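You operate a simulated robot arm through the tools that you are given. There is no shell and no other tool.

You are at the controls of a simulated robot arm. One attempt, no reset.

Task
Unclip the purple balloon, let it down and lay it in the grey tray.
Fine: let it down with the yellow button, on the nozzle; the clip goes back on its rail; the black knob ends at OFF.

Only the result counts: the job must be done as asked and must still hold three seconds after the hand-in. Knocking over, shifting, dropping, spilling or breaking anything else fails it.

Robot
A 7-joint arm with a two-finger parallel gripper, fixed in place. Base frame: the origin is on the floor under the middle of its stand, x ahead of it, y to its left, z up; the work surface is at about z = 0.74. Units: m, rad, N and s.
With the tool pointing down near the work surface it reaches from about 0.3 to 0.68 m from the base axis. Its first joint turns from -1.152 to 1.152 rad. Payload 1.57 kg.
The tool frame sits at the grasp point between the pads (the TCP): z along the fingers, y along the line on which they close. The tips reach 0.03 m beyond it. The gripper opens to 0.11 m. The fingers are 0.024 m wide and 0.012 m thick; the gripper's body (0.048 by 0.112 m) begins 0.078 m behind the TCP.
Orientation is told as [roll, pitch, yaw] about the base's x, y, z axes, in that order, counted from this pose: with the fingers straight down and closing along the base's y, the tool's x points along the base's -x, its y along +y and its z along -z.

Tools
- The arm moves only by the tool arm_command. Its argument "moves" is one flat list of numbers, 7 for each row, row after row: the shift along the tool's x, y, z in units of 200 mm (1.0 is 200 mm), then the turn, a rotation vector about the tool's x, y, z in units of 60 degrees (1.0 is 60 degrees), then the opening, from 0 (shut) to 1 (fully open). In form: [x, y, z, rx, ry, rz, gripper, x, y, z, rx, ry, rz, gripper, ...]. A call has 1 to 20 rows; each row is the pose to reach, as a shift and turn from the pose commanded when the call began, along the tool's axes at that moment. A call with a number of a shift or a turn outside -1 to 1 is refused whole. A row lasts 0.2 s, in which the tool goes at most 0.05 m and 0.15 rad; a call with a longer step from one row to the next is refused whole, and so is a gripper value outside its range. Where a pose cannot be reached the arm comes as near as it can. A force on the tool above 40 N (or 10 N above the force at the start of the call, whichever is more), or a blocked arm, ends the call early, and 0.2 s more pass. The fingers move at their own pace (about 0.108 m/s each) and stop on an object; they squeeze with about 38 N. The grip force told is the motor's: it shows also when the fingers shut on nothing. Time passes only in rows, and 0.2 s behind the last, so rows that repeat a pose let the fingers close. The reply holds the time, the measured pose of the TCP, the force on the tool along the base axes, the opening and the grip force, in the units named above and with some noise, with the torque about the TCP (base axes, N m) and any sound that the robot's microphone picked up, and new pictures: "views" is both (left out), scene, wrist or none.
- Cameras (640 x 400 px; columns grow to the right, rows downward): "scene" is fixed at [0.1578, -0.389, 1.3947]; the picture's right is [0.81, -0.58, 0.00], its down [-0.38, -0.53, -0.75] and it looks along [0.44, 0.61, -0.66] (base axes); focal length 319 px, centre (320, 200). "wrist" rides on the gripper at [0.07, 0.016, -0.141] in the tool frame; the picture's right is [-0.23, 0.97, 0.00], its down [-0.86, -0.20, -0.48] and it looks along [-0.47, -0.11, 0.88] (tool axes); focal length 222 px, centre (320, 200). There is no depth. A picture from a camera that has moved, and an enlarged one, comes with that camera's place and axes in the base frame and with its lens.
- zoom(camera, box): a new picture of the part [left, top, right, bottom] of that camera's present view, enlarged. It takes no simulated time.
- close_job(): hands the job in; it is judged then, once.

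Nothing tells you positions but the pictures and the camera data. Unless the task says otherwise, let go and move clear before handing in.

The tools are called after "Request:" by a JSON object that holds its "name" and its "arguments". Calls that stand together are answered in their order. arm_command: Moves the arm, as the interface text tells. Its arguments: {"type":"object","properties":{"moves":{"type":"array"},"views":{"type":"string","enum":["both","scene","wrist","none"]}},"required":["moves"]} The other tools are called the same way: zoom (camera, box) takes an enlarged picture of a part of a camera's view; close_job () hands the job in.

At the start:

```text
clock: 0.0
eef_pos: [0.382, -0.0362, 1.0902]
tool_rot: [0.002, 0.001, -0.001]
contact_force: [0.8, 0.7, -0.1]
torque: [0.02, 0.02, 0.03]
gripper_width: 0.11
grasp_force: 0.1
```

scene: 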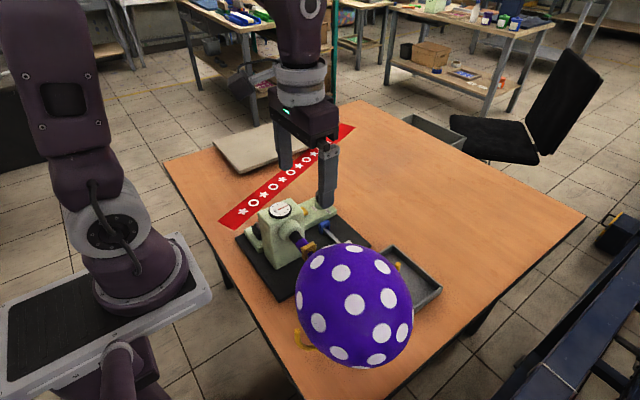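
wrist: 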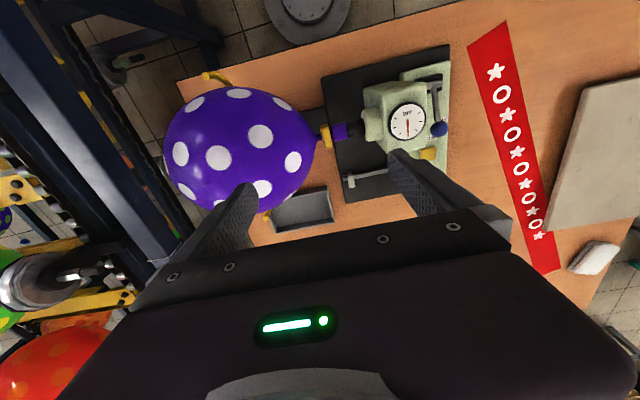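

I see a large purple balloon with white dots beside a green pump machine on a black mat, a grey tray behind it, and a red banner. I'll enlarge the pictures to find the clip, nozzle, button, knob and rail before I move.

Request:
{"name": "zoom", "arguments": {"camera": "scene", "box": [220, 170, 460, 320]}}

Request:
{"name": "zoom", "arguments": {"camera": "wrist", "box": [300, 30, 480, 220]}}

Request:
{"name": "zoom", "arguments": {"camera": "wrist", "box": [140, 50, 380, 240]}}

Request:
{"name": "zoom", "arguments": {"camera": "scene", "box": [240, 180, 350, 260]}}

```text
2.67 times, centred on (340, 245) of scene
camera zoom: at [0.1578, -0.389, 1.3947], right [0.81, -0.58, 0.0], down [-0.38, -0.53, -0.75], along [0.44, 0.61, -0.66], focal length 850 px, centre (267, 80)
```

zoom: 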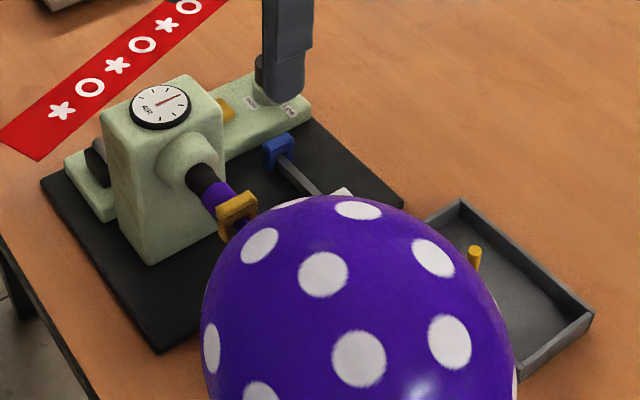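

```text
2.11 times, centred on (390, 125) of wrist
camera zoom: at [0.3119, -0.02, 1.2322], right [0.23, 0.97, 0.0], down [0.86, -0.2, 0.48], along [0.47, -0.11, -0.88], focal length 468 px, centre (173, 358)
```

zoom: 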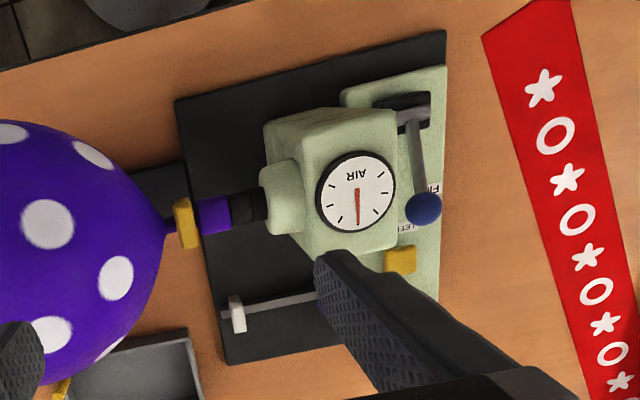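

```text
2.11 times, centred on (260, 145) of wrist
camera zoom: at [0.3119, -0.02, 1.2322], right [0.23, 0.97, 0.0], down [0.86, -0.2, 0.48], along [0.47, -0.11, -0.88], focal length 468 px, centre (446, 316)
```

zoom: 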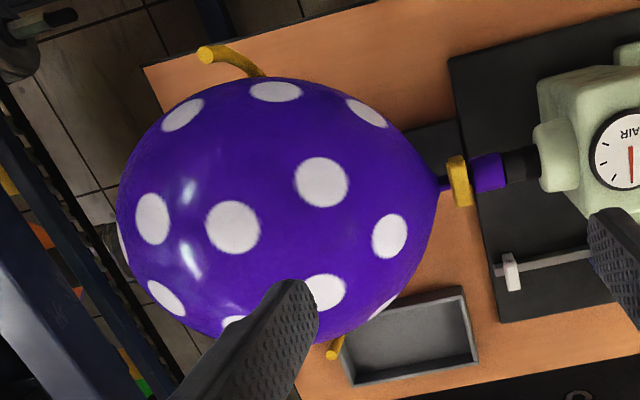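

```text
5.00 times, centred on (295, 220) of scene
camera zoom: at [0.1578, -0.389, 1.3947], right [0.81, -0.58, 0.0], down [-0.38, -0.53, -0.75], along [0.44, 0.61, -0.66], focal length 1593 px, centre (445, 100)
```

zoom: 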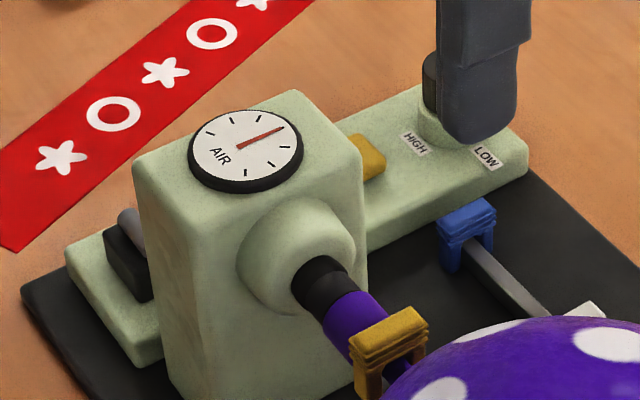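

The yellow clip sits on the balloon neck at about (0.39, -0.03, 0.88), and the machine is on the +y side with the gauge at about (0.39, 0.08, 0.92). I'll shift the arm toward +y, staying high, to read the labels on the panel.

Request:
{"name": "arm_command", "arguments": {"moves": [0, 0.25, 0, 0, 0, 0, 1, 0, 0.5, 0, 0, 0, 0, 1, 0.1, 0.7, 0, 0, 0, 0, 1, 0.1, 0.7, 0, 0, 0, 0, 1]}}

```text
clock: 1.0
eef_pos: [0.3599, 0.1058, 1.0913]
tool_rot: [-0.001, 0.001, 0.0]
contact_force: [-0.2, -0.5, -0.6]
torque: [0.0, -0.04, -0.01]
gripper_width: 0.11
grasp_force: 0.0
camera wrist: at [0.2903, 0.1225, 1.2328], right [0.23, 0.97, 0.0], down [0.86, -0.2, 0.48], along [0.47, -0.11, -0.88], focal length 222 px, centre (320, 200)
```

scene: 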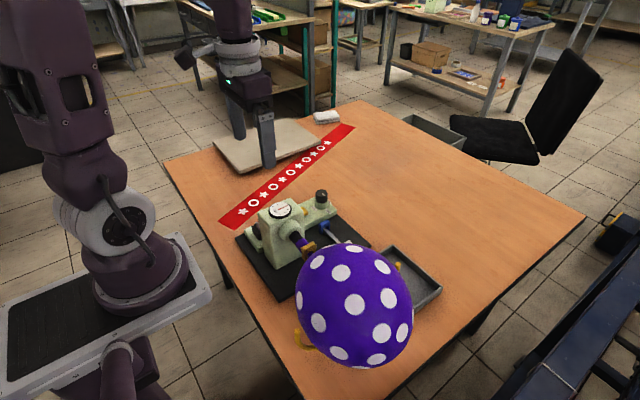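
wrist: 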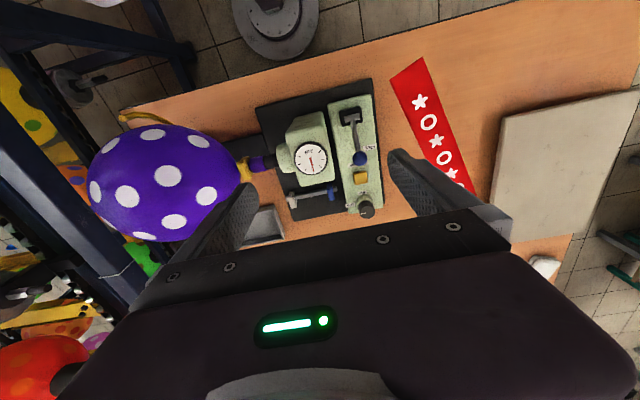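

Request:
{"name": "zoom", "arguments": {"camera": "wrist", "box": [320, 90, 400, 230]}}

Request:
{"name": "zoom", "arguments": {"camera": "wrist", "box": [230, 90, 390, 230]}}

Request:
{"name": "zoom", "arguments": {"camera": "scene", "box": [290, 180, 370, 260]}}

Request:
{"name": "zoom", "arguments": {"camera": "scene", "box": [230, 190, 320, 280]}}

```text
2.86 times, centred on (360, 160) of wrist
camera zoom: at [0.2903, 0.1225, 1.2328], right [0.23, 0.97, 0.0], down [0.86, -0.2, 0.48], along [0.47, -0.11, -0.88], focal length 635 px, centre (206, 314)
```

zoom: 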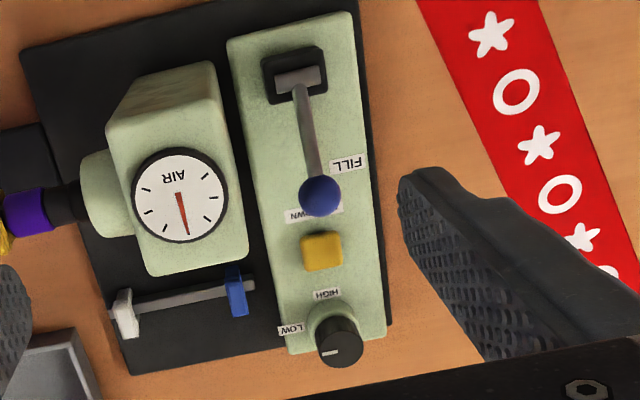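

```text
2.86 times, centred on (310, 160) of wrist
camera zoom: at [0.2903, 0.1225, 1.2328], right [0.23, 0.97, 0.0], down [0.86, -0.2, 0.48], along [0.47, -0.11, -0.88], focal length 635 px, centre (349, 314)
```

zoom: 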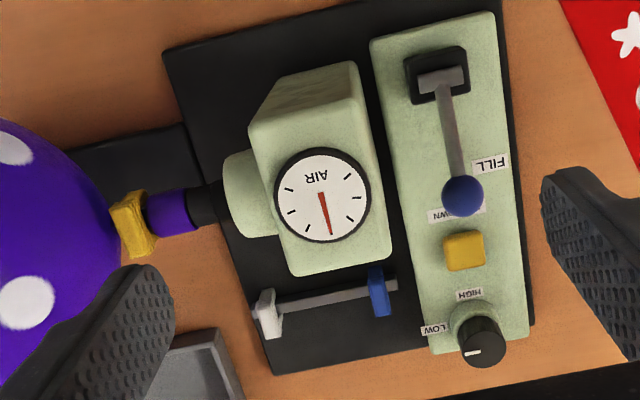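

```text
5.00 times, centred on (330, 220) of scene
camera zoom: at [0.1578, -0.389, 1.3947], right [0.81, -0.58, 0.0], down [-0.38, -0.53, -0.75], along [0.44, 0.61, -0.66], focal length 1593 px, centre (270, 100)
```

zoom: 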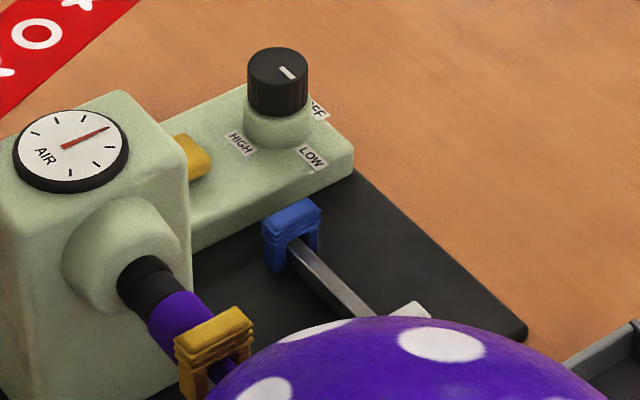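

```text
4.44 times, centred on (275, 235) of scene
camera zoom: at [0.1578, -0.389, 1.3947], right [0.81, -0.58, 0.0], down [-0.38, -0.53, -0.75], along [0.44, 0.61, -0.66], focal length 1416 px, centre (520, 44)
```

zoom: 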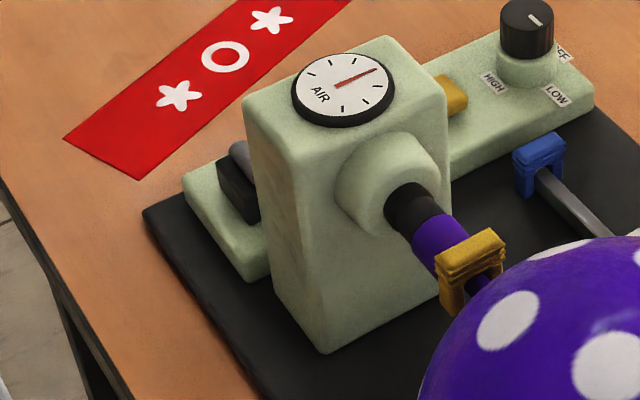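

The knob points at LOW, with HIGH toward -x and OFF toward +x. The yellow button is labelled "…DOWN", the blue-ball lever is FILL, and the rail with the blue clip is at about x=0.52, y=0 to 0.1. Next I'll take a closer look at the yellow clip on the neck.

Request:
{"name": "arm_command", "arguments": {"moves": [-0.075, -0.1575, 0.1, 0, 0, 0, 1, -0.15, -0.315, 0.2, 0, 0, 0, 1, -0.225, -0.47, 0.32, 0, 0, 0, 1, -0.3, -0.63, 0.45, 0, 0, 0, 1]}}

```text
clock: 2.0
eef_pos: [0.4219, -0.0218, 1.0017]
tool_rot: [0.001, -0.001, 0.003]
contact_force: [0.0, -1.0, -0.6]
torque: [0.0, 0.04, 0.0]
gripper_width: 0.1099
grasp_force: 0.0
camera wrist: at [0.3524, -0.0048, 1.1438], right [0.23, 0.97, 0.0], down [0.86, -0.2, 0.48], along [0.47, -0.11, -0.88], focal length 222 px, centre (320, 200)
```

scene: 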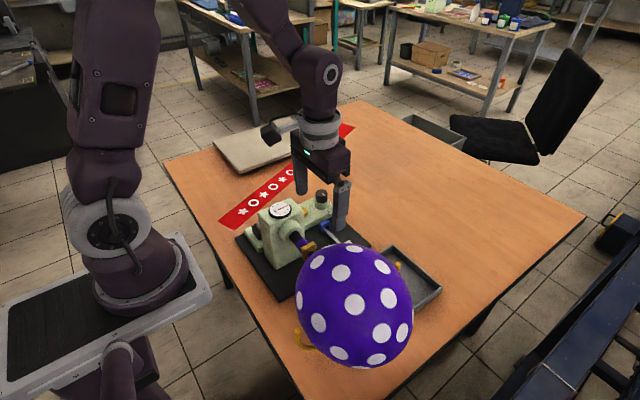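
wrist: 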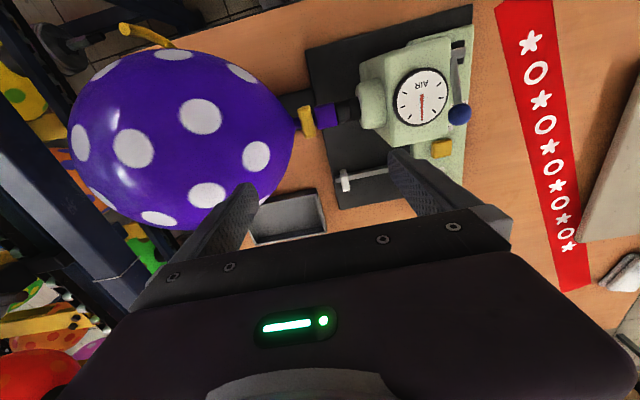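

Request:
{"name": "zoom", "arguments": {"camera": "wrist", "box": [270, 80, 390, 160]}}

Request:
{"name": "zoom", "arguments": {"camera": "scene", "box": [280, 220, 340, 260]}}

Request:
{"name": "zoom", "arguments": {"camera": "wrist", "box": [60, 20, 340, 250]}}

Request:
{"name": "zoom", "arguments": {"camera": "scene", "box": [350, 230, 450, 310]}}

```text
5.00 times, centred on (330, 120) of wrist
camera zoom: at [0.3524, -0.0048, 1.1438], right [0.23, 0.97, 0.0], down [0.86, -0.2, 0.48], along [0.47, -0.11, -0.88], focal length 1111 px, centre (270, 600)
```

zoom: 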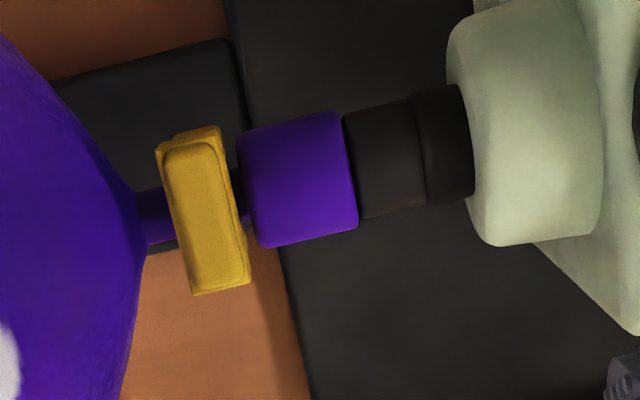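

```text
10.00 times, centred on (310, 240) of scene
camera zoom: at [0.1578, -0.389, 1.3947], right [0.81, -0.58, 0.0], down [-0.38, -0.53, -0.75], along [0.44, 0.61, -0.66], focal length 3186 px, centre (420, -200)
```

zoom: 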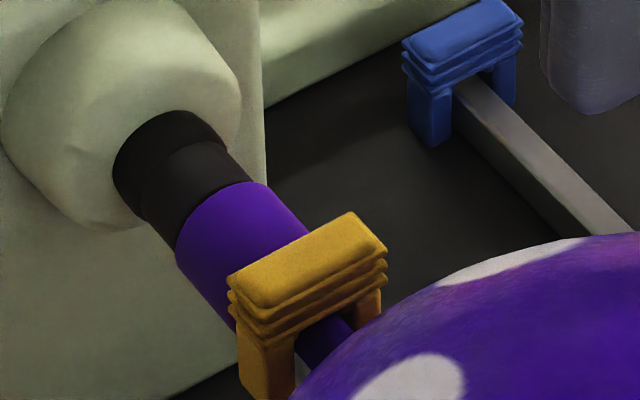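

```text
1.74 times, centred on (200, 135) of wrist
camera zoom: at [0.3524, -0.0048, 1.1438], right [0.23, 0.97, 0.0], down [0.86, -0.2, 0.48], along [0.47, -0.11, -0.88], focal length 386 px, centre (529, 313)
```

zoom: 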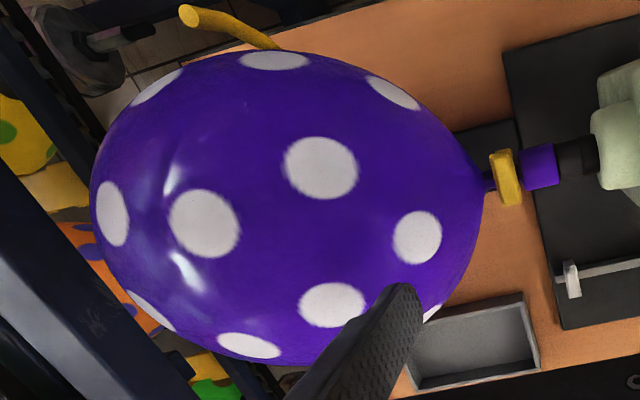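

```text
5.00 times, centred on (400, 270) of scene
camera zoom: at [0.1578, -0.389, 1.3947], right [0.81, -0.58, 0.0], down [-0.38, -0.53, -0.75], along [0.44, 0.61, -0.66], focal length 1593 px, centre (-80, -150)
```

zoom: 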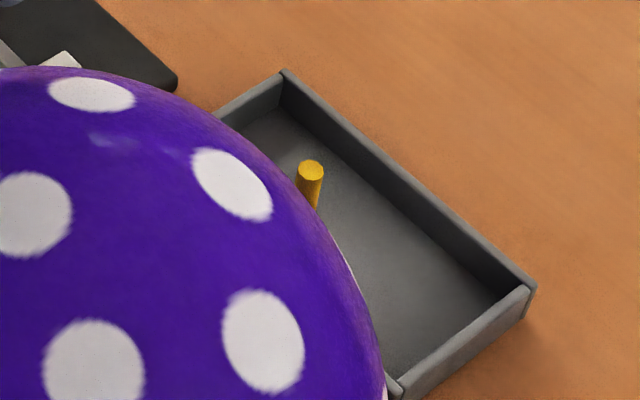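

The yellow clip is an inverted U over the neck, about 30 mm wide along x and 12 mm thick along y, with its top at about (0.390, -0.028, 0.895). I'll turn the gripper 90° so it closes along x, and move above the clip.

Request:
{"name": "arm_command", "arguments": {"moves": [0.03, -0.003, -0.02, 0, 0, -0.14, 0.7, 0.06, -0.006, -0.04, 0, 0, -0.28, 0.7, 0.09, -0.009, -0.06, 0, 0, -0.42, 0.7, 0.12, -0.012, -0.08, 0, 0, -0.56, 0.7, 0.14, -0.016, -0.1, 0, 0, -0.7, 0.7, 0.16, -0.016, -0.1, 0, 0, -0.84, 0.7], "views": "none"}}

```text
clock: 3.4
eef_pos: [0.3889, -0.0247, 1.0214]
tool_rot: [-0.002, 0.0, 0.883]
contact_force: [0.1, -0.3, 0.4]
torque: [-0.01, 0.02, 0.0]
gripper_width: 0.0771
grasp_force: 0.1
```

The gripper is now at yaw 0.88 above the clip with nothing touched. I'll finish the turn to 90° and look.

Request:
{"name": "arm_command", "arguments": {"moves": [0, 0, 0, 0, 0, -0.14, 0.6, 0, 0, 0, 0, 0, -0.28, 0.6, 0, 0, 0, 0, 0, -0.42, 0.6, 0, 0, 0, 0, 0, -0.56, 0.6, 0, 0, 0, 0, 0, -0.657, 0.6]}}

```text
clock: 4.6
eef_pos: [0.3893, -0.0248, 1.0209]
tool_rot: [0.0, 0.0, 1.569]
contact_force: [-0.7, 0.9, -0.1]
torque: [-0.02, 0.0, -0.02]
gripper_width: 0.0662
grasp_force: 0.0
camera wrist: at [0.3731, -0.0951, 1.1621], right [-0.97, 0.23, 0.0], down [0.2, 0.86, 0.48], along [0.11, 0.47, -0.88], focal length 222 px, centre (320, 200)
```

scene: 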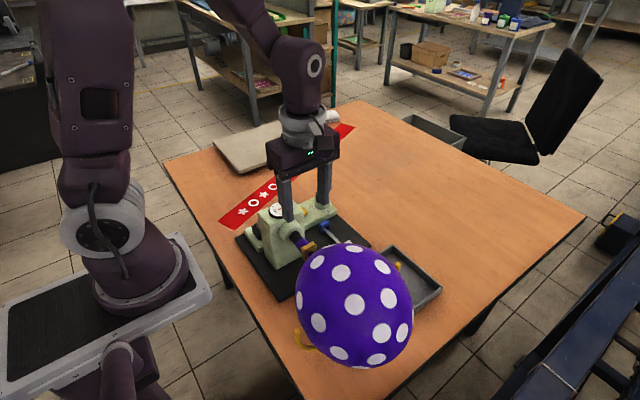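
wrist: 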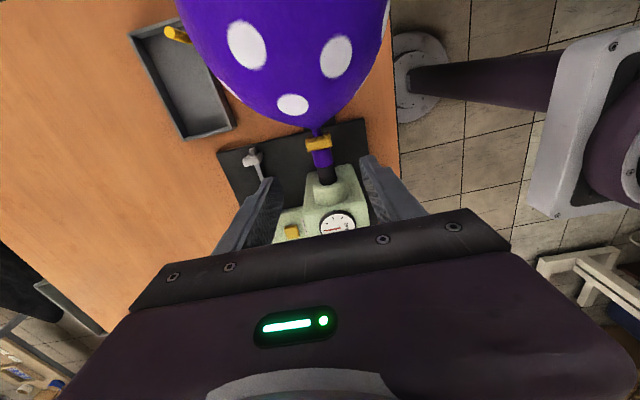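

Request:
{"name": "zoom", "arguments": {"camera": "wrist", "box": [270, 110, 370, 200]}}

Request:
{"name": "zoom", "arguments": {"camera": "wrist", "box": [120, 10, 320, 200]}}

```text
4.44 times, centred on (320, 155) of wrist
camera zoom: at [0.3731, -0.0951, 1.1621], right [-0.97, 0.23, 0.0], down [0.2, 0.86, 0.48], along [0.11, 0.47, -0.88], focal length 987 px, centre (320, 400)
```

zoom: 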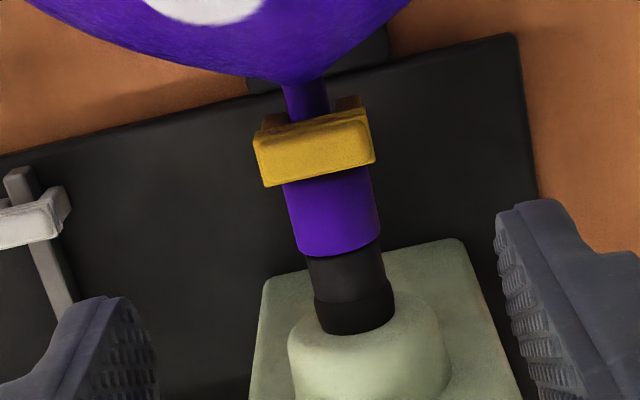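

```text
2.11 times, centred on (220, 105) of wrist
camera zoom: at [0.3731, -0.0951, 1.1621], right [-0.97, 0.23, 0.0], down [0.2, 0.86, 0.48], along [0.11, 0.47, -0.88], focal length 468 px, centre (530, 400)
```

zoom: 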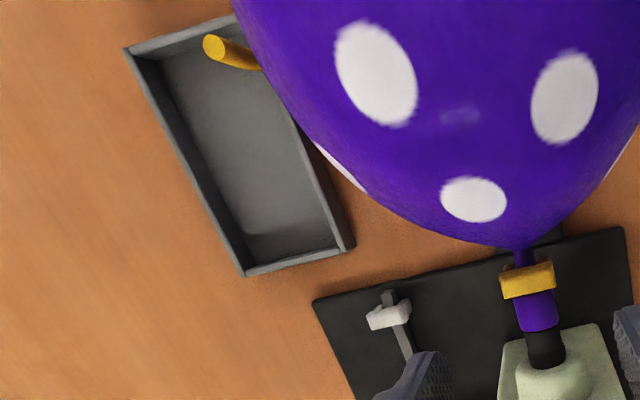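

The clip spans x 0.375 to 0.406 and y -0.035 to -0.022, and sits between the open fingers. I'll lower straight down beside it and then close.

Request:
{"name": "arm_command", "arguments": {"moves": [0, -0.005, 0.2, 0, 0, 0, 0.6, 0, -0.005, 0.4, 0, 0, 0, 0.6, 0, -0.005, 0.57, 0, 0, 0, 0.6, 0, -0.005, 0.57, 0, 0, 0, 0.6]}}

```text
clock: 5.6
eef_pos: [0.39, -0.0257, 0.9094]
tool_rot: [0.0, 0.0, 1.569]
contact_force: [0.0, 0.8, 0.3]
torque: [-0.04, 0.0, 0.0]
gripper_width: 0.0659
grasp_force: 0.1
camera wrist: at [0.374, -0.0939, 1.05], right [-0.97, 0.23, 0.0], down [0.2, 0.85, 0.48], along [0.11, 0.47, -0.88], focal length 222 px, centre (320, 200)
```

scene: 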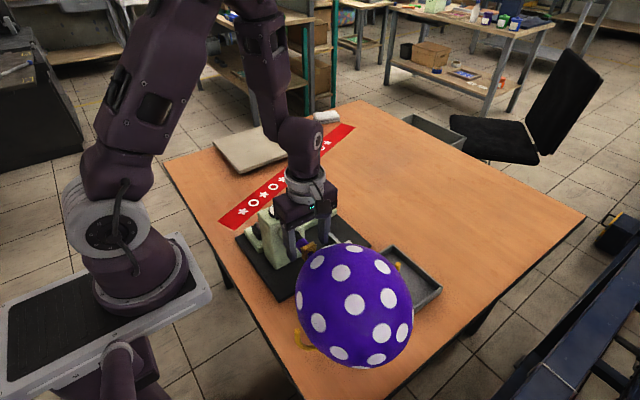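
wrist: 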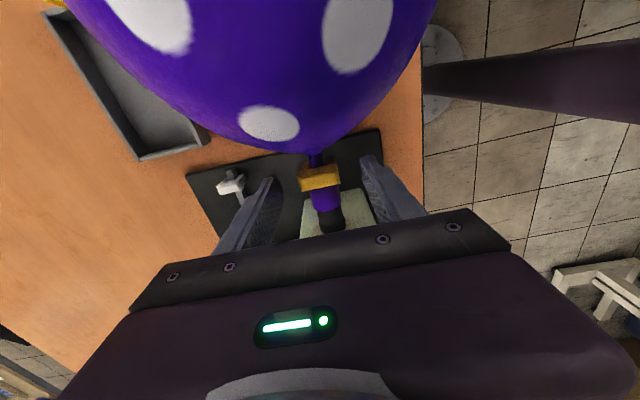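

The fingers straddle the clip with their tips about 15 mm below its top. I'll go 4 mm lower and close on it.

Request:
{"name": "arm_command", "arguments": {"moves": [0, 0, 0.02, 0, 0, 0, 0.6, 0, 0, 0.02, 0, 0, 0, 0.1, 0, 0, 0.02, 0, 0, 0, 0.1, 0, 0, 0.02, 0, 0, 0, 0.1]}}

Request:
{"name": "zoom", "arguments": {"camera": "wrist", "box": [250, 120, 410, 240]}}

```text
clock: 6.6
eef_pos: [0.39, -0.0243, 0.905]
tool_rot: [0.0, 0.001, 1.569]
contact_force: [0.5, -0.1, 1.6]
torque: [-0.05, 0.01, 0.0]
gripper_width: 0.0284
grasp_force: 13.9
camera wrist: at [0.3742, -0.094, 1.0461], right [-0.97, 0.23, 0.0], down [0.2, 0.85, 0.48], along [0.11, 0.47, -0.88], focal length 222 px, centre (320, 200)
```

scene: 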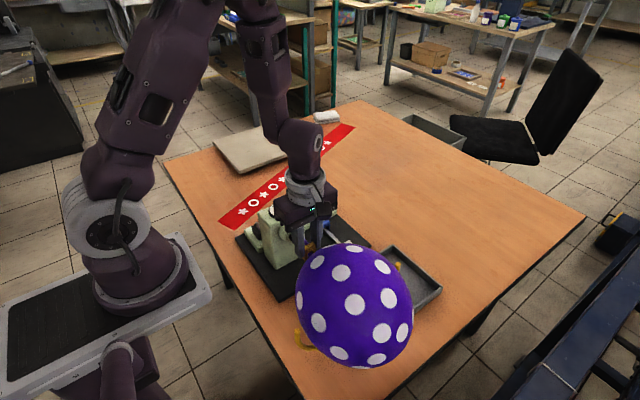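
wrist: 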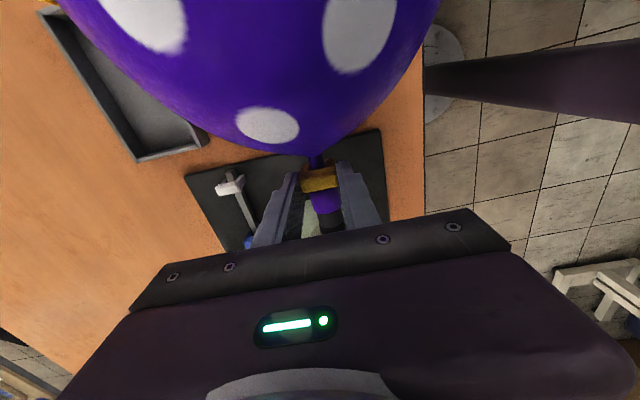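

```text
3.33 times, centred on (330, 180) of wrist
camera zoom: at [0.3742, -0.094, 1.0461], right [-0.97, 0.23, 0.0], down [0.2, 0.85, 0.48], along [0.11, 0.47, -0.88], focal length 740 px, centre (287, 267)
```

zoom: 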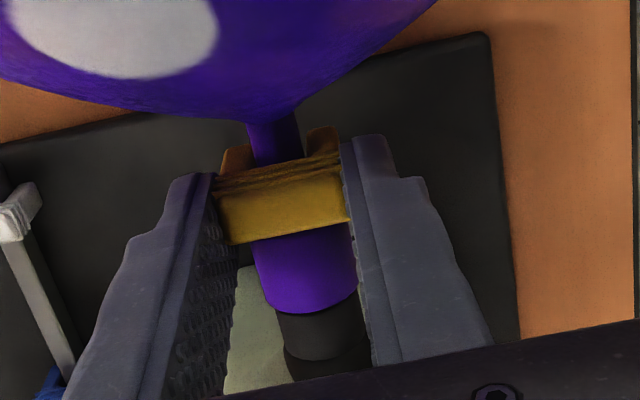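

The clip is gripped at a width of 28 mm. I'll tighten and pull it straight up off the neck.

Request:
{"name": "arm_command", "arguments": {"moves": [0, 0, 0, 0, 0, 0, 0, 0, 0, 0, 0, 0, 0, 0, 0, 0, -0.05, 0, 0, 0, 0, 0, 0, -0.1, 0, 0, 0, 0, 0, 0, -0.15, 0, 0, 0, 0, 0, 0, -0.25, 0, 0, 0, 0, 0, 0, -0.4, 0, 0, 0, 0]}}

Request:
{"name": "zoom", "arguments": {"camera": "wrist", "box": [250, 120, 410, 240]}}

Request:
{"name": "zoom", "arguments": {"camera": "scene", "box": [230, 170, 390, 280]}}

```text
clock: 8.2
eef_pos: [0.3898, -0.0252, 0.9847]
tool_rot: [0.0, 0.0, 1.571]
contact_force: [-0.5, 0.4, -0.6]
torque: [-0.04, 0.02, -0.02]
gripper_width: 0.0285
grasp_force: 14.3
camera wrist: at [0.3737, -0.0936, 1.1253], right [-0.97, 0.23, 0.0], down [0.2, 0.85, 0.48], along [0.11, 0.47, -0.88], focal length 222 px, centre (320, 200)
```

scene: 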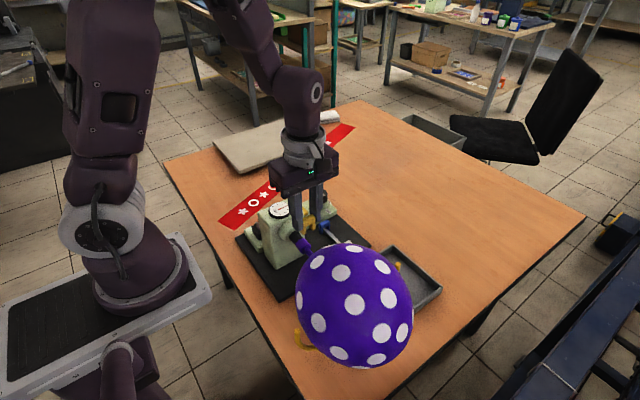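
wrist: 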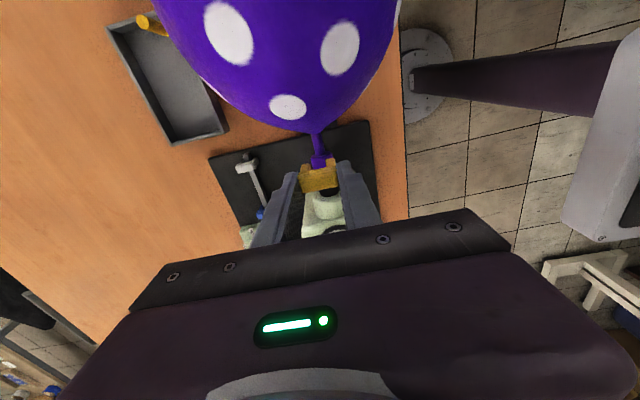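

```text
3.33 times, centred on (330, 180) of wrist
camera zoom: at [0.3737, -0.0936, 1.1253], right [-0.97, 0.23, 0.0], down [0.2, 0.85, 0.48], along [0.11, 0.47, -0.88], focal length 740 px, centre (287, 267)
```

zoom: 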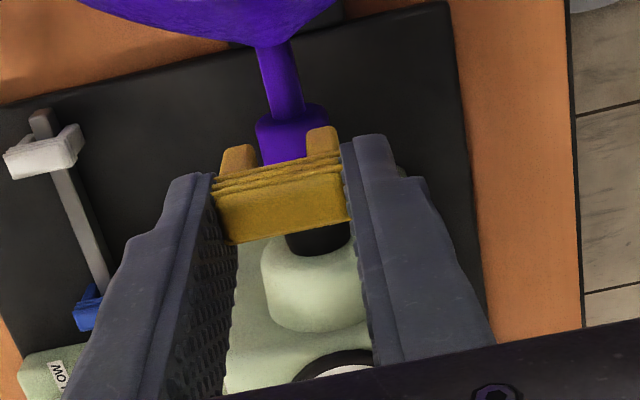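

```text
3.64 times, centred on (310, 225) of scene
camera zoom: at [0.1578, -0.389, 1.3947], right [0.81, -0.58, 0.0], down [-0.38, -0.53, -0.75], along [0.44, 0.61, -0.66], focal length 1158 px, centre (356, 109)
```

zoom: 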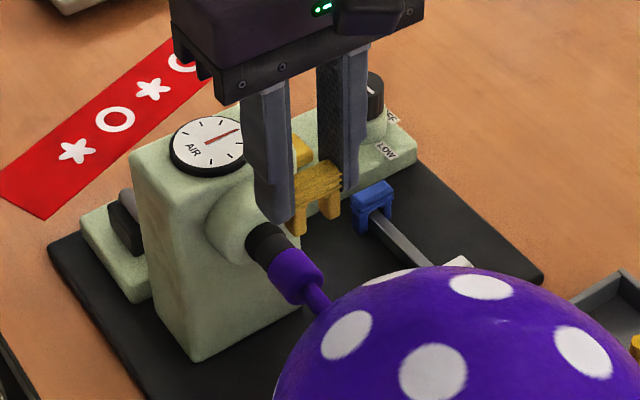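

The yellow clip is off and held, and the balloon is still inflated on the nozzle. The rail also carries blue and white clips, so yellow goes between them near (0.521, 0.045). I'll carry it above the rail.

Request:
{"name": "arm_command", "arguments": {"moves": [-0.08, -0.15, 0, 0, 0, 0, 0, -0.17, -0.32, 0, 0, 0, 0, 0, -0.26, -0.49, 0, 0, 0, 0, 0, -0.35, -0.655, 0.1, 0, 0, 0, 0, -0.35, -0.655, 0.175, 0, 0, 0, 0]}}

Request:
{"name": "zoom", "arguments": {"camera": "wrist", "box": [250, 80, 410, 200]}}

Request:
{"name": "zoom", "arguments": {"camera": "scene", "box": [300, 190, 400, 265]}}

```text
clock: 9.4
eef_pos: [0.5235, 0.045, 0.9475]
tool_rot: [0.0, -0.001, 1.568]
contact_force: [-0.5, -0.3, 0.0]
torque: [-0.02, -0.03, -0.03]
gripper_width: 0.0287
grasp_force: 14.2
camera wrist: at [0.5067, -0.0245, 1.0889], right [-0.97, 0.23, 0.0], down [0.2, 0.85, 0.48], along [0.11, 0.47, -0.88], focal length 222 px, centre (320, 200)
```

scene: 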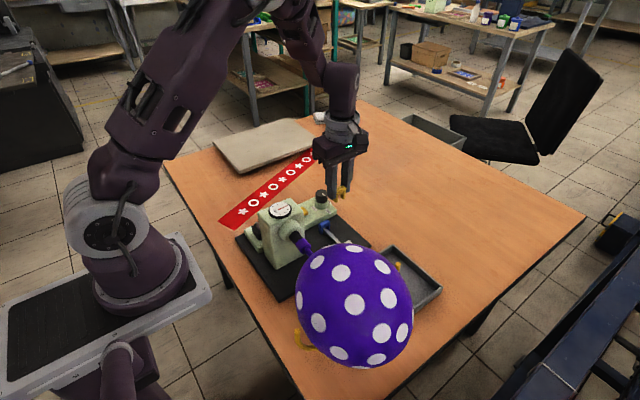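
wrist: 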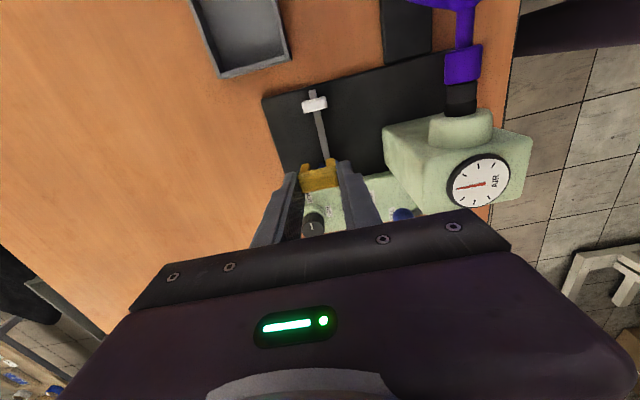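

```text
3.33 times, centred on (330, 140) of wrist
camera zoom: at [0.5067, -0.0245, 1.0889], right [-0.97, 0.23, 0.0], down [0.2, 0.85, 0.48], along [0.11, 0.47, -0.88], focal length 740 px, centre (287, 400)
```

zoom: 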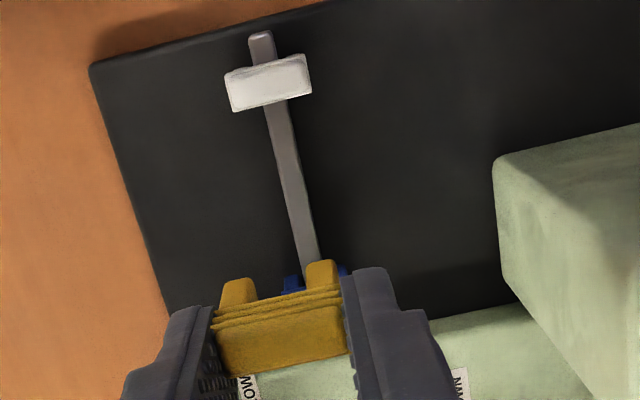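

```text
5.33 times, centred on (350, 228) of scene
camera zoom: at [0.1578, -0.389, 1.3947], right [0.81, -0.58, 0.0], down [-0.38, -0.53, -0.75], along [0.44, 0.61, -0.66], focal length 1699 px, centre (160, 53)
```

zoom: 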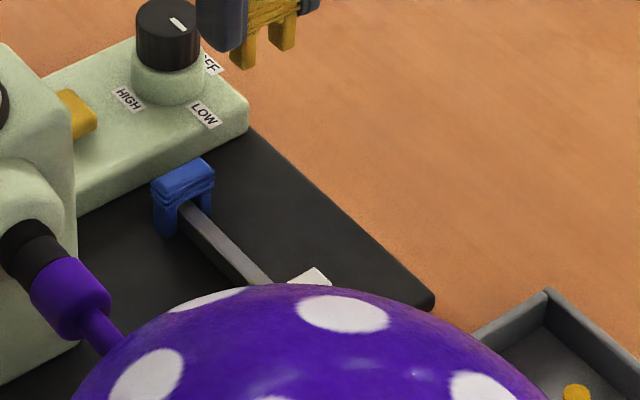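

The rail runs along y at x of about 0.521, and its top is around z 0.765 judging by the blue clip (top at 0.778). The yellow clip's legs point down and straddle it in x. I'll lower to just above the rail and recheck alignment.

Request:
{"name": "arm_command", "arguments": {"moves": [0, 0, 0.2, 0, 0, 0, 0, 0, 0, 0.4, 0, 0, 0, 0, 0, 0, 0.55, 0, 0, 0, 0, 0, 0, 0.6, 0, 0, 0, 0, 0, 0, 0.6, 0, 0, 0, 0]}}

Request:
{"name": "zoom", "arguments": {"camera": "wrist", "box": [270, 110, 370, 200]}}

Request:
{"name": "zoom", "arguments": {"camera": "scene", "box": [310, 190, 370, 250]}}

```text
clock: 10.6
eef_pos: [0.5208, 0.0445, 0.8266]
tool_rot: [-0.002, 0.0, 1.569]
contact_force: [-0.3, 0.3, 0.5]
torque: [0.01, 0.0, -0.05]
gripper_width: 0.0283
grasp_force: 14.1
camera wrist: at [0.5056, -0.0242, 0.9693], right [-0.97, 0.23, 0.0], down [0.2, 0.85, 0.48], along [0.11, 0.47, -0.88], focal length 222 px, centre (320, 200)
```

scene: 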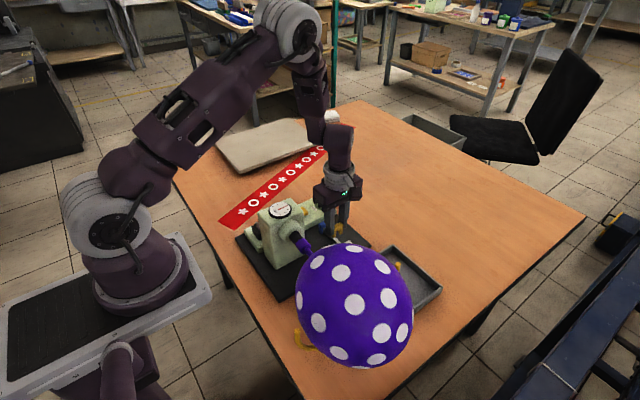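
wrist: 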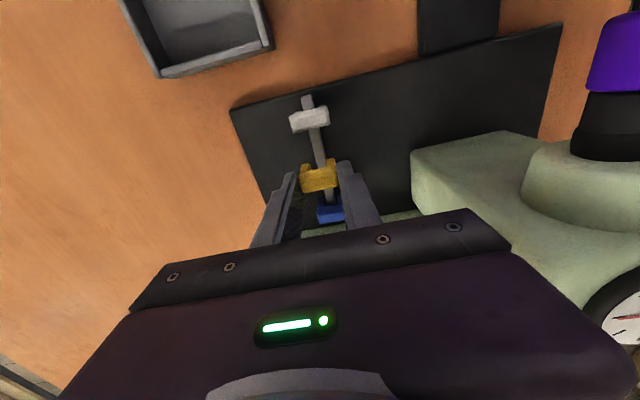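

```text
4.44 times, centred on (320, 155) of wrist
camera zoom: at [0.5056, -0.0242, 0.9693], right [-0.97, 0.23, 0.0], down [0.2, 0.85, 0.48], along [0.11, 0.47, -0.88], focal length 987 px, centre (320, 400)
```

zoom: 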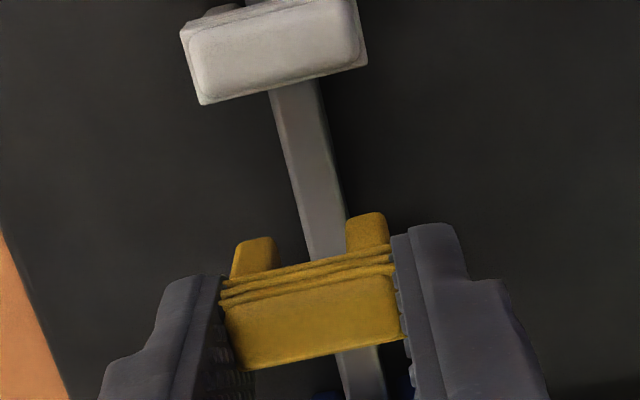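

```text
6.67 times, centred on (340, 220) of scene
camera zoom: at [0.1578, -0.389, 1.3947], right [0.81, -0.58, 0.0], down [-0.38, -0.53, -0.75], along [0.44, 0.61, -0.66], focal length 2124 px, centre (187, 67)
```

zoom: 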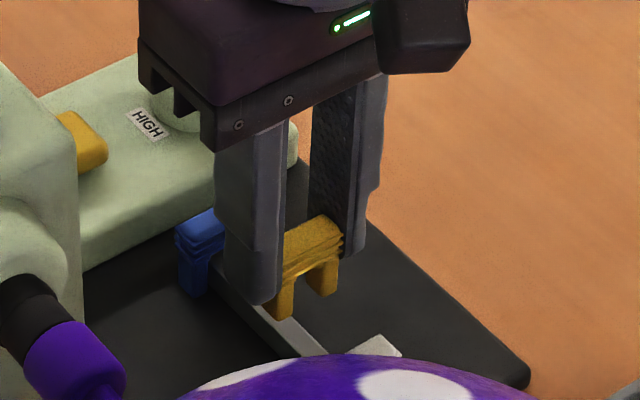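

Relative to the rail (x about 0.5202), the held clip's gap centre is about 1.7 mm too far in +x. I'll correct that, lower about 12 mm, and look again.

Request:
{"name": "arm_command", "arguments": {"moves": [0, 0.0085, 0, 0, 0, 0, 0, 0, 0.0085, 0.03, 0, 0, 0, 0, 0, 0.0085, 0.06, 0, 0, 0, 0, 0, 0.0085, 0.06, 0, 0, 0, 0]}}

Request:
{"name": "zoom", "arguments": {"camera": "wrist", "box": [270, 110, 370, 200]}}

Request:
{"name": "zoom", "arguments": {"camera": "scene", "box": [320, 200, 370, 250]}}

```text
clock: 11.6
eef_pos: [0.5211, 0.045, 0.8147]
tool_rot: [0.0, 0.0, 1.568]
contact_force: [-0.3, 1.1, -0.3]
torque: [-0.01, 0.02, -0.02]
gripper_width: 0.0285
grasp_force: 13.8
camera wrist: at [0.5039, -0.0255, 0.9568], right [-0.97, 0.23, 0.0], down [0.2, 0.85, 0.48], along [0.11, 0.47, -0.88], focal length 222 px, centre (320, 200)
```

scene: 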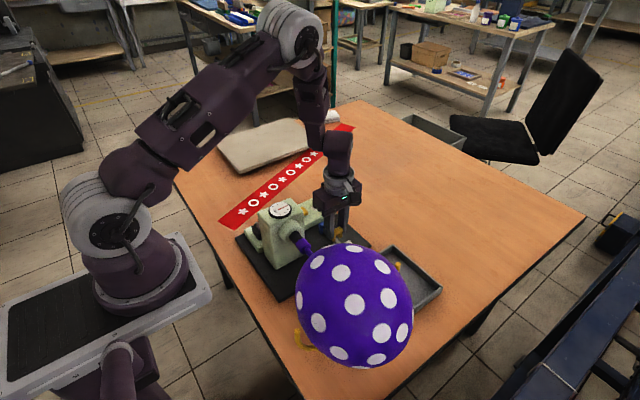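
wrist: 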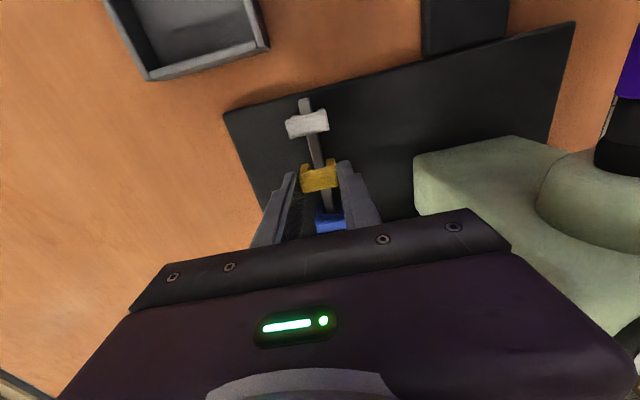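

```text
4.44 times, centred on (320, 155) of wrist
camera zoom: at [0.5039, -0.0255, 0.9568], right [-0.97, 0.23, 0.0], down [0.2, 0.85, 0.48], along [0.11, 0.47, -0.88], focal length 987 px, centre (320, 400)
```

zoom: 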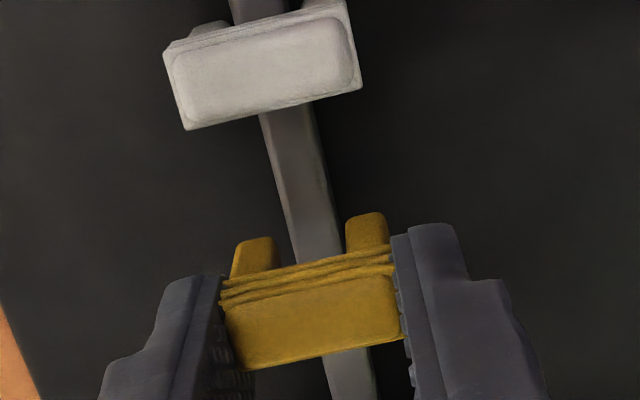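

```text
8.00 times, centred on (345, 225) of scene
camera zoom: at [0.1578, -0.389, 1.3947], right [0.81, -0.58, 0.0], down [-0.38, -0.53, -0.75], along [0.44, 0.61, -0.66], focal length 2548 px, centre (120, 0)
```

zoom: 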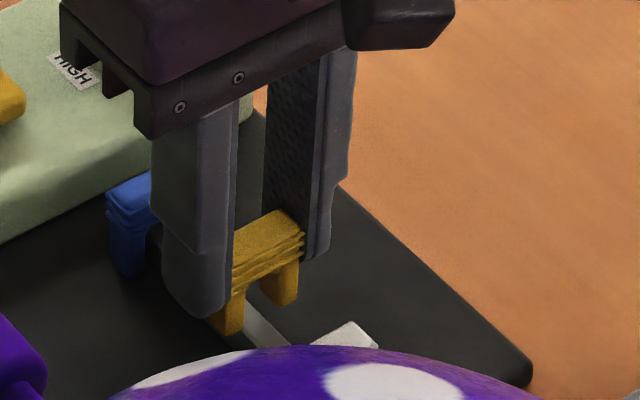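

The legs now straddle the rail within about half a millimetre. I'll make that trim and lower the clip onto the rail, watching the force.

Request:
{"name": "arm_command", "arguments": {"moves": [0, 0.0025, 0.02, 0, 0, 0, 0, 0, 0.0025, 0.05, 0, 0, 0, 0, 0, 0.0025, 0.08, 0, 0, 0, 0, 0, 0.0025, 0.1, 0, 0, 0, 0]}}

Request:
{"name": "zoom", "arguments": {"camera": "wrist", "box": [270, 110, 370, 200]}}

Request:
{"name": "zoom", "arguments": {"camera": "scene", "box": [320, 200, 370, 250]}}

```text
clock: 12.6
eef_pos: [0.5196, 0.0438, 0.7957]
tool_rot: [-0.001, 0.001, 1.568]
contact_force: [-0.4, 0.1, 2.1]
torque: [-0.02, 0.02, 0.01]
gripper_width: 0.0286
grasp_force: 14.7
camera wrist: at [0.5032, -0.0256, 0.937], right [-0.97, 0.23, 0.0], down [0.2, 0.85, 0.48], along [0.11, 0.47, -0.88], focal length 222 px, centre (320, 200)
```

scene: 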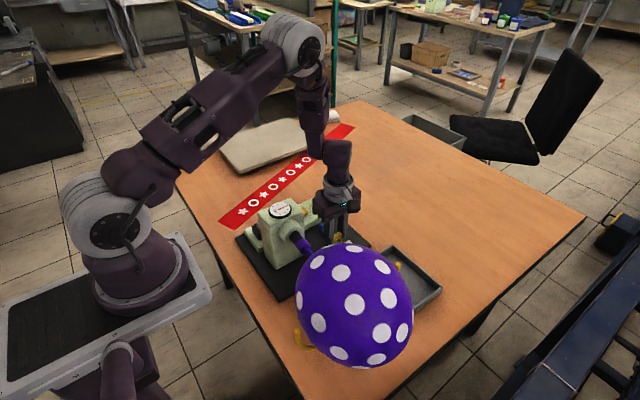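
wrist: 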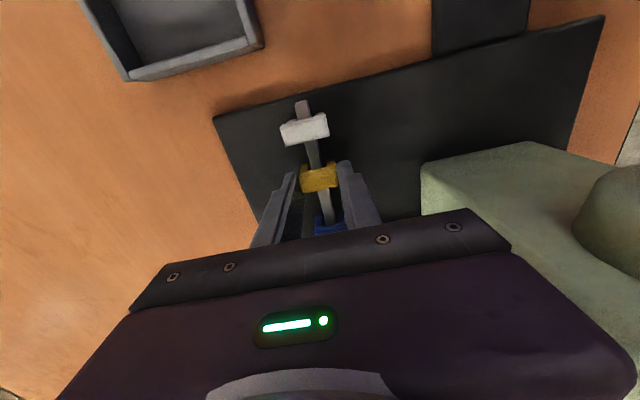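

```text
4.44 times, centred on (320, 155) of wrist
camera zoom: at [0.5032, -0.0256, 0.937], right [-0.97, 0.23, 0.0], down [0.2, 0.85, 0.48], along [0.11, 0.47, -0.88], focal length 987 px, centre (320, 400)
```

zoom: 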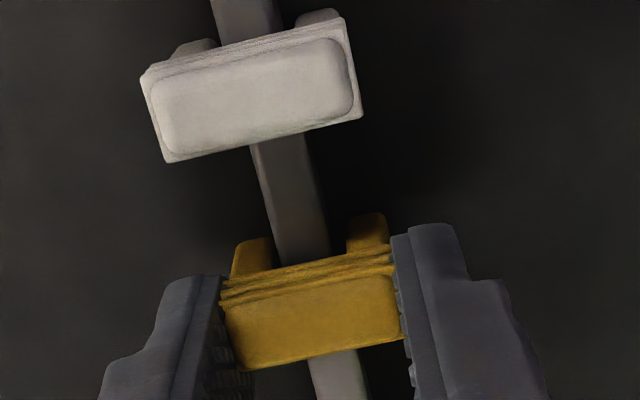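

```text
8.00 times, centred on (345, 225) of scene
camera zoom: at [0.1577, -0.389, 1.3947], right [0.81, -0.58, 0.0], down [-0.38, -0.53, -0.75], along [0.44, 0.61, -0.66], focal length 2548 px, centre (120, 0)
```

zoom: 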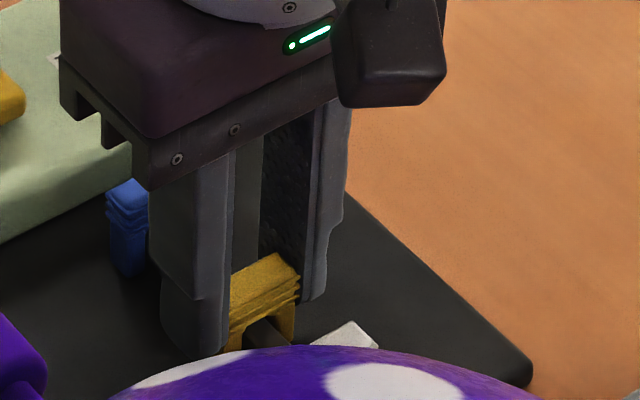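

The clip is straddling the rail with only about 2 N of force. I'll lower the last few millimetres until it seats.

Request:
{"name": "arm_command", "arguments": {"moves": [0, 0, 0.015, 0, 0, 0, 0, 0, 0, 0.03, 0, 0, 0, 0, 0, 0, 0.03, 0, 0, 0, 0], "views": "wrist"}}

Request:
{"name": "zoom", "arguments": {"camera": "scene", "box": [320, 200, 370, 250]}}

```text
clock: 13.4
eef_pos: [0.5202, 0.045, 0.7899]
tool_rot: [-0.001, 0.0, 1.569]
contact_force: [0.4, 1.0, 11.5]
torque: [-0.05, 0.01, -0.01]
gripper_width: 0.0288
grasp_force: 14.4
camera wrist: at [0.5034, -0.0255, 0.9313], right [-0.97, 0.23, 0.0], down [0.2, 0.85, 0.48], along [0.11, 0.47, -0.88], focal length 222 px, centre (320, 200)
```

wrist: 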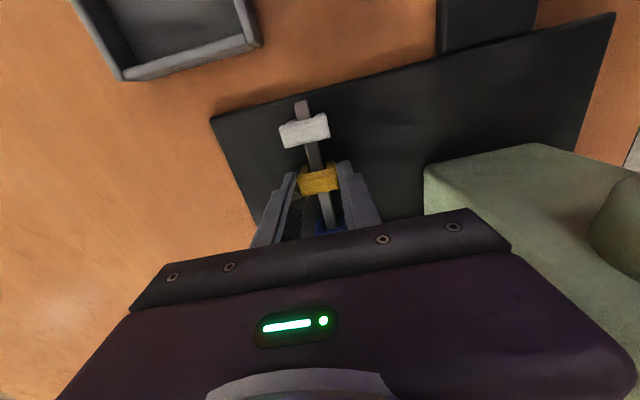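

```text
8.00 times, centred on (345, 225) of scene
camera zoom: at [0.1576, -0.389, 1.3947], right [0.81, -0.58, 0.0], down [-0.38, -0.53, -0.75], along [0.44, 0.61, -0.66], focal length 2548 px, centre (120, 0)
```

zoom: 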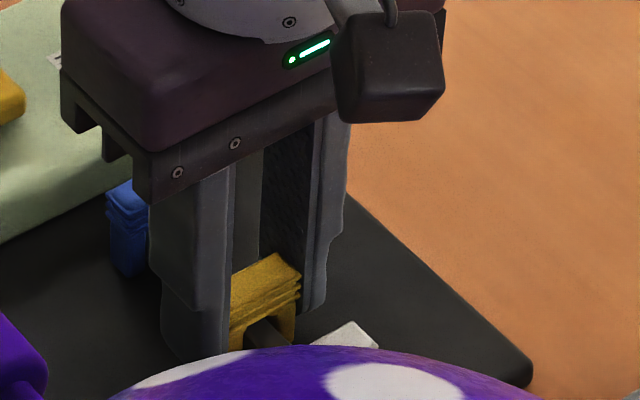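

The upward force is now about 11 N at the expected seated height, so the clip is on the rail. I'll open the fingers and rise clear.

Request:
{"name": "arm_command", "arguments": {"moves": [0, 0, 0, 0, 0, 0, 0.45, 0, 0, 0, 0, 0, 0, 0.45, 0, 0, -0.1, 0, 0, 0, 0.5, 0, 0, -0.3, 0, 0, 0, 0.5, 0, 0, -0.5, 0, 0, 0, 0.5, 0, 0, -0.7, 0, 0, 0, 0.5]}}

Request:
{"name": "zoom", "arguments": {"camera": "wrist", "box": [250, 80, 410, 200]}}

Request:
{"name": "zoom", "arguments": {"camera": "scene", "box": [310, 200, 370, 250]}}

```text
clock: 14.8
eef_pos: [0.5188, 0.0463, 0.9306]
tool_rot: [0.0, 0.0, 1.568]
contact_force: [-0.6, -0.2, 0.1]
torque: [0.01, 0.02, 0.04]
gripper_width: 0.055
grasp_force: 0.1
camera wrist: at [0.5033, -0.0237, 1.0713], right [-0.97, 0.23, 0.0], down [0.2, 0.85, 0.48], along [0.11, 0.47, -0.88], focal length 222 px, centre (320, 200)
```

scene: 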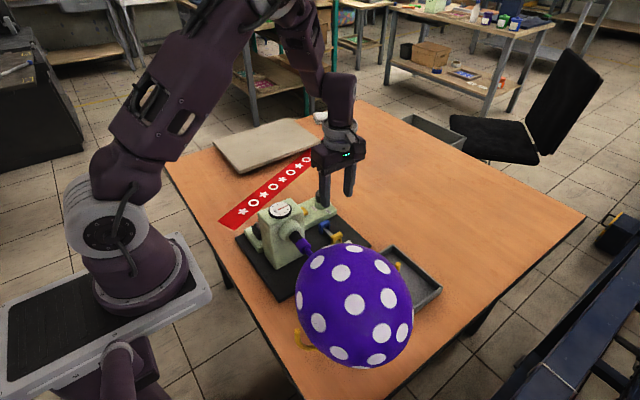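
wrist: 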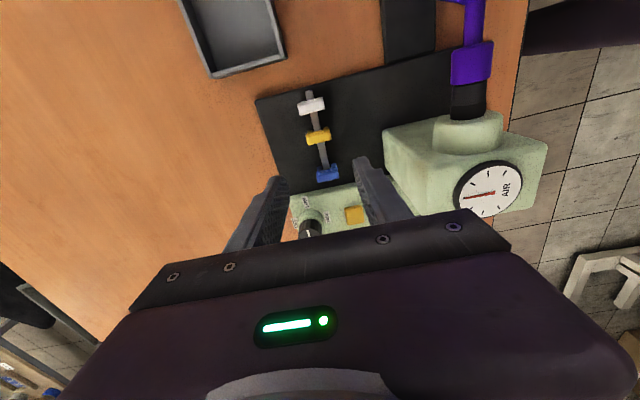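

```text
3.33 times, centred on (330, 140) of wrist
camera zoom: at [0.5033, -0.0237, 1.0713], right [-0.97, 0.23, 0.0], down [0.2, 0.85, 0.48], along [0.11, 0.47, -0.88], focal length 740 px, centre (287, 400)
```

zoom: 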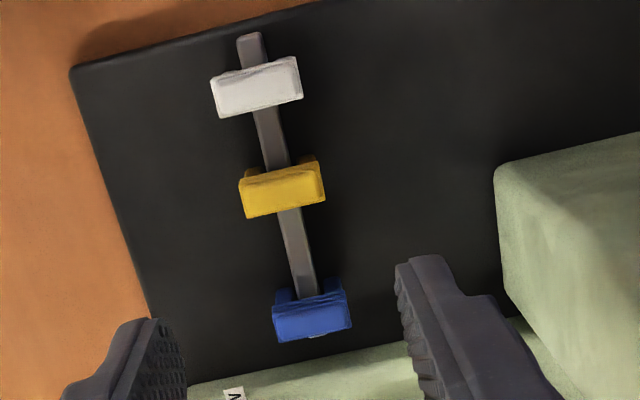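

```text
8.00 times, centred on (340, 225) of scene
camera zoom: at [0.1578, -0.389, 1.3947], right [0.81, -0.58, 0.0], down [-0.38, -0.53, -0.75], along [0.44, 0.61, -0.66], focal length 2548 px, centre (160, 0)
```

zoom: 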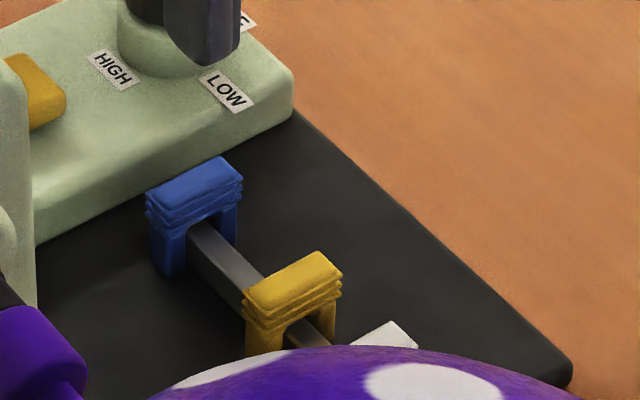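

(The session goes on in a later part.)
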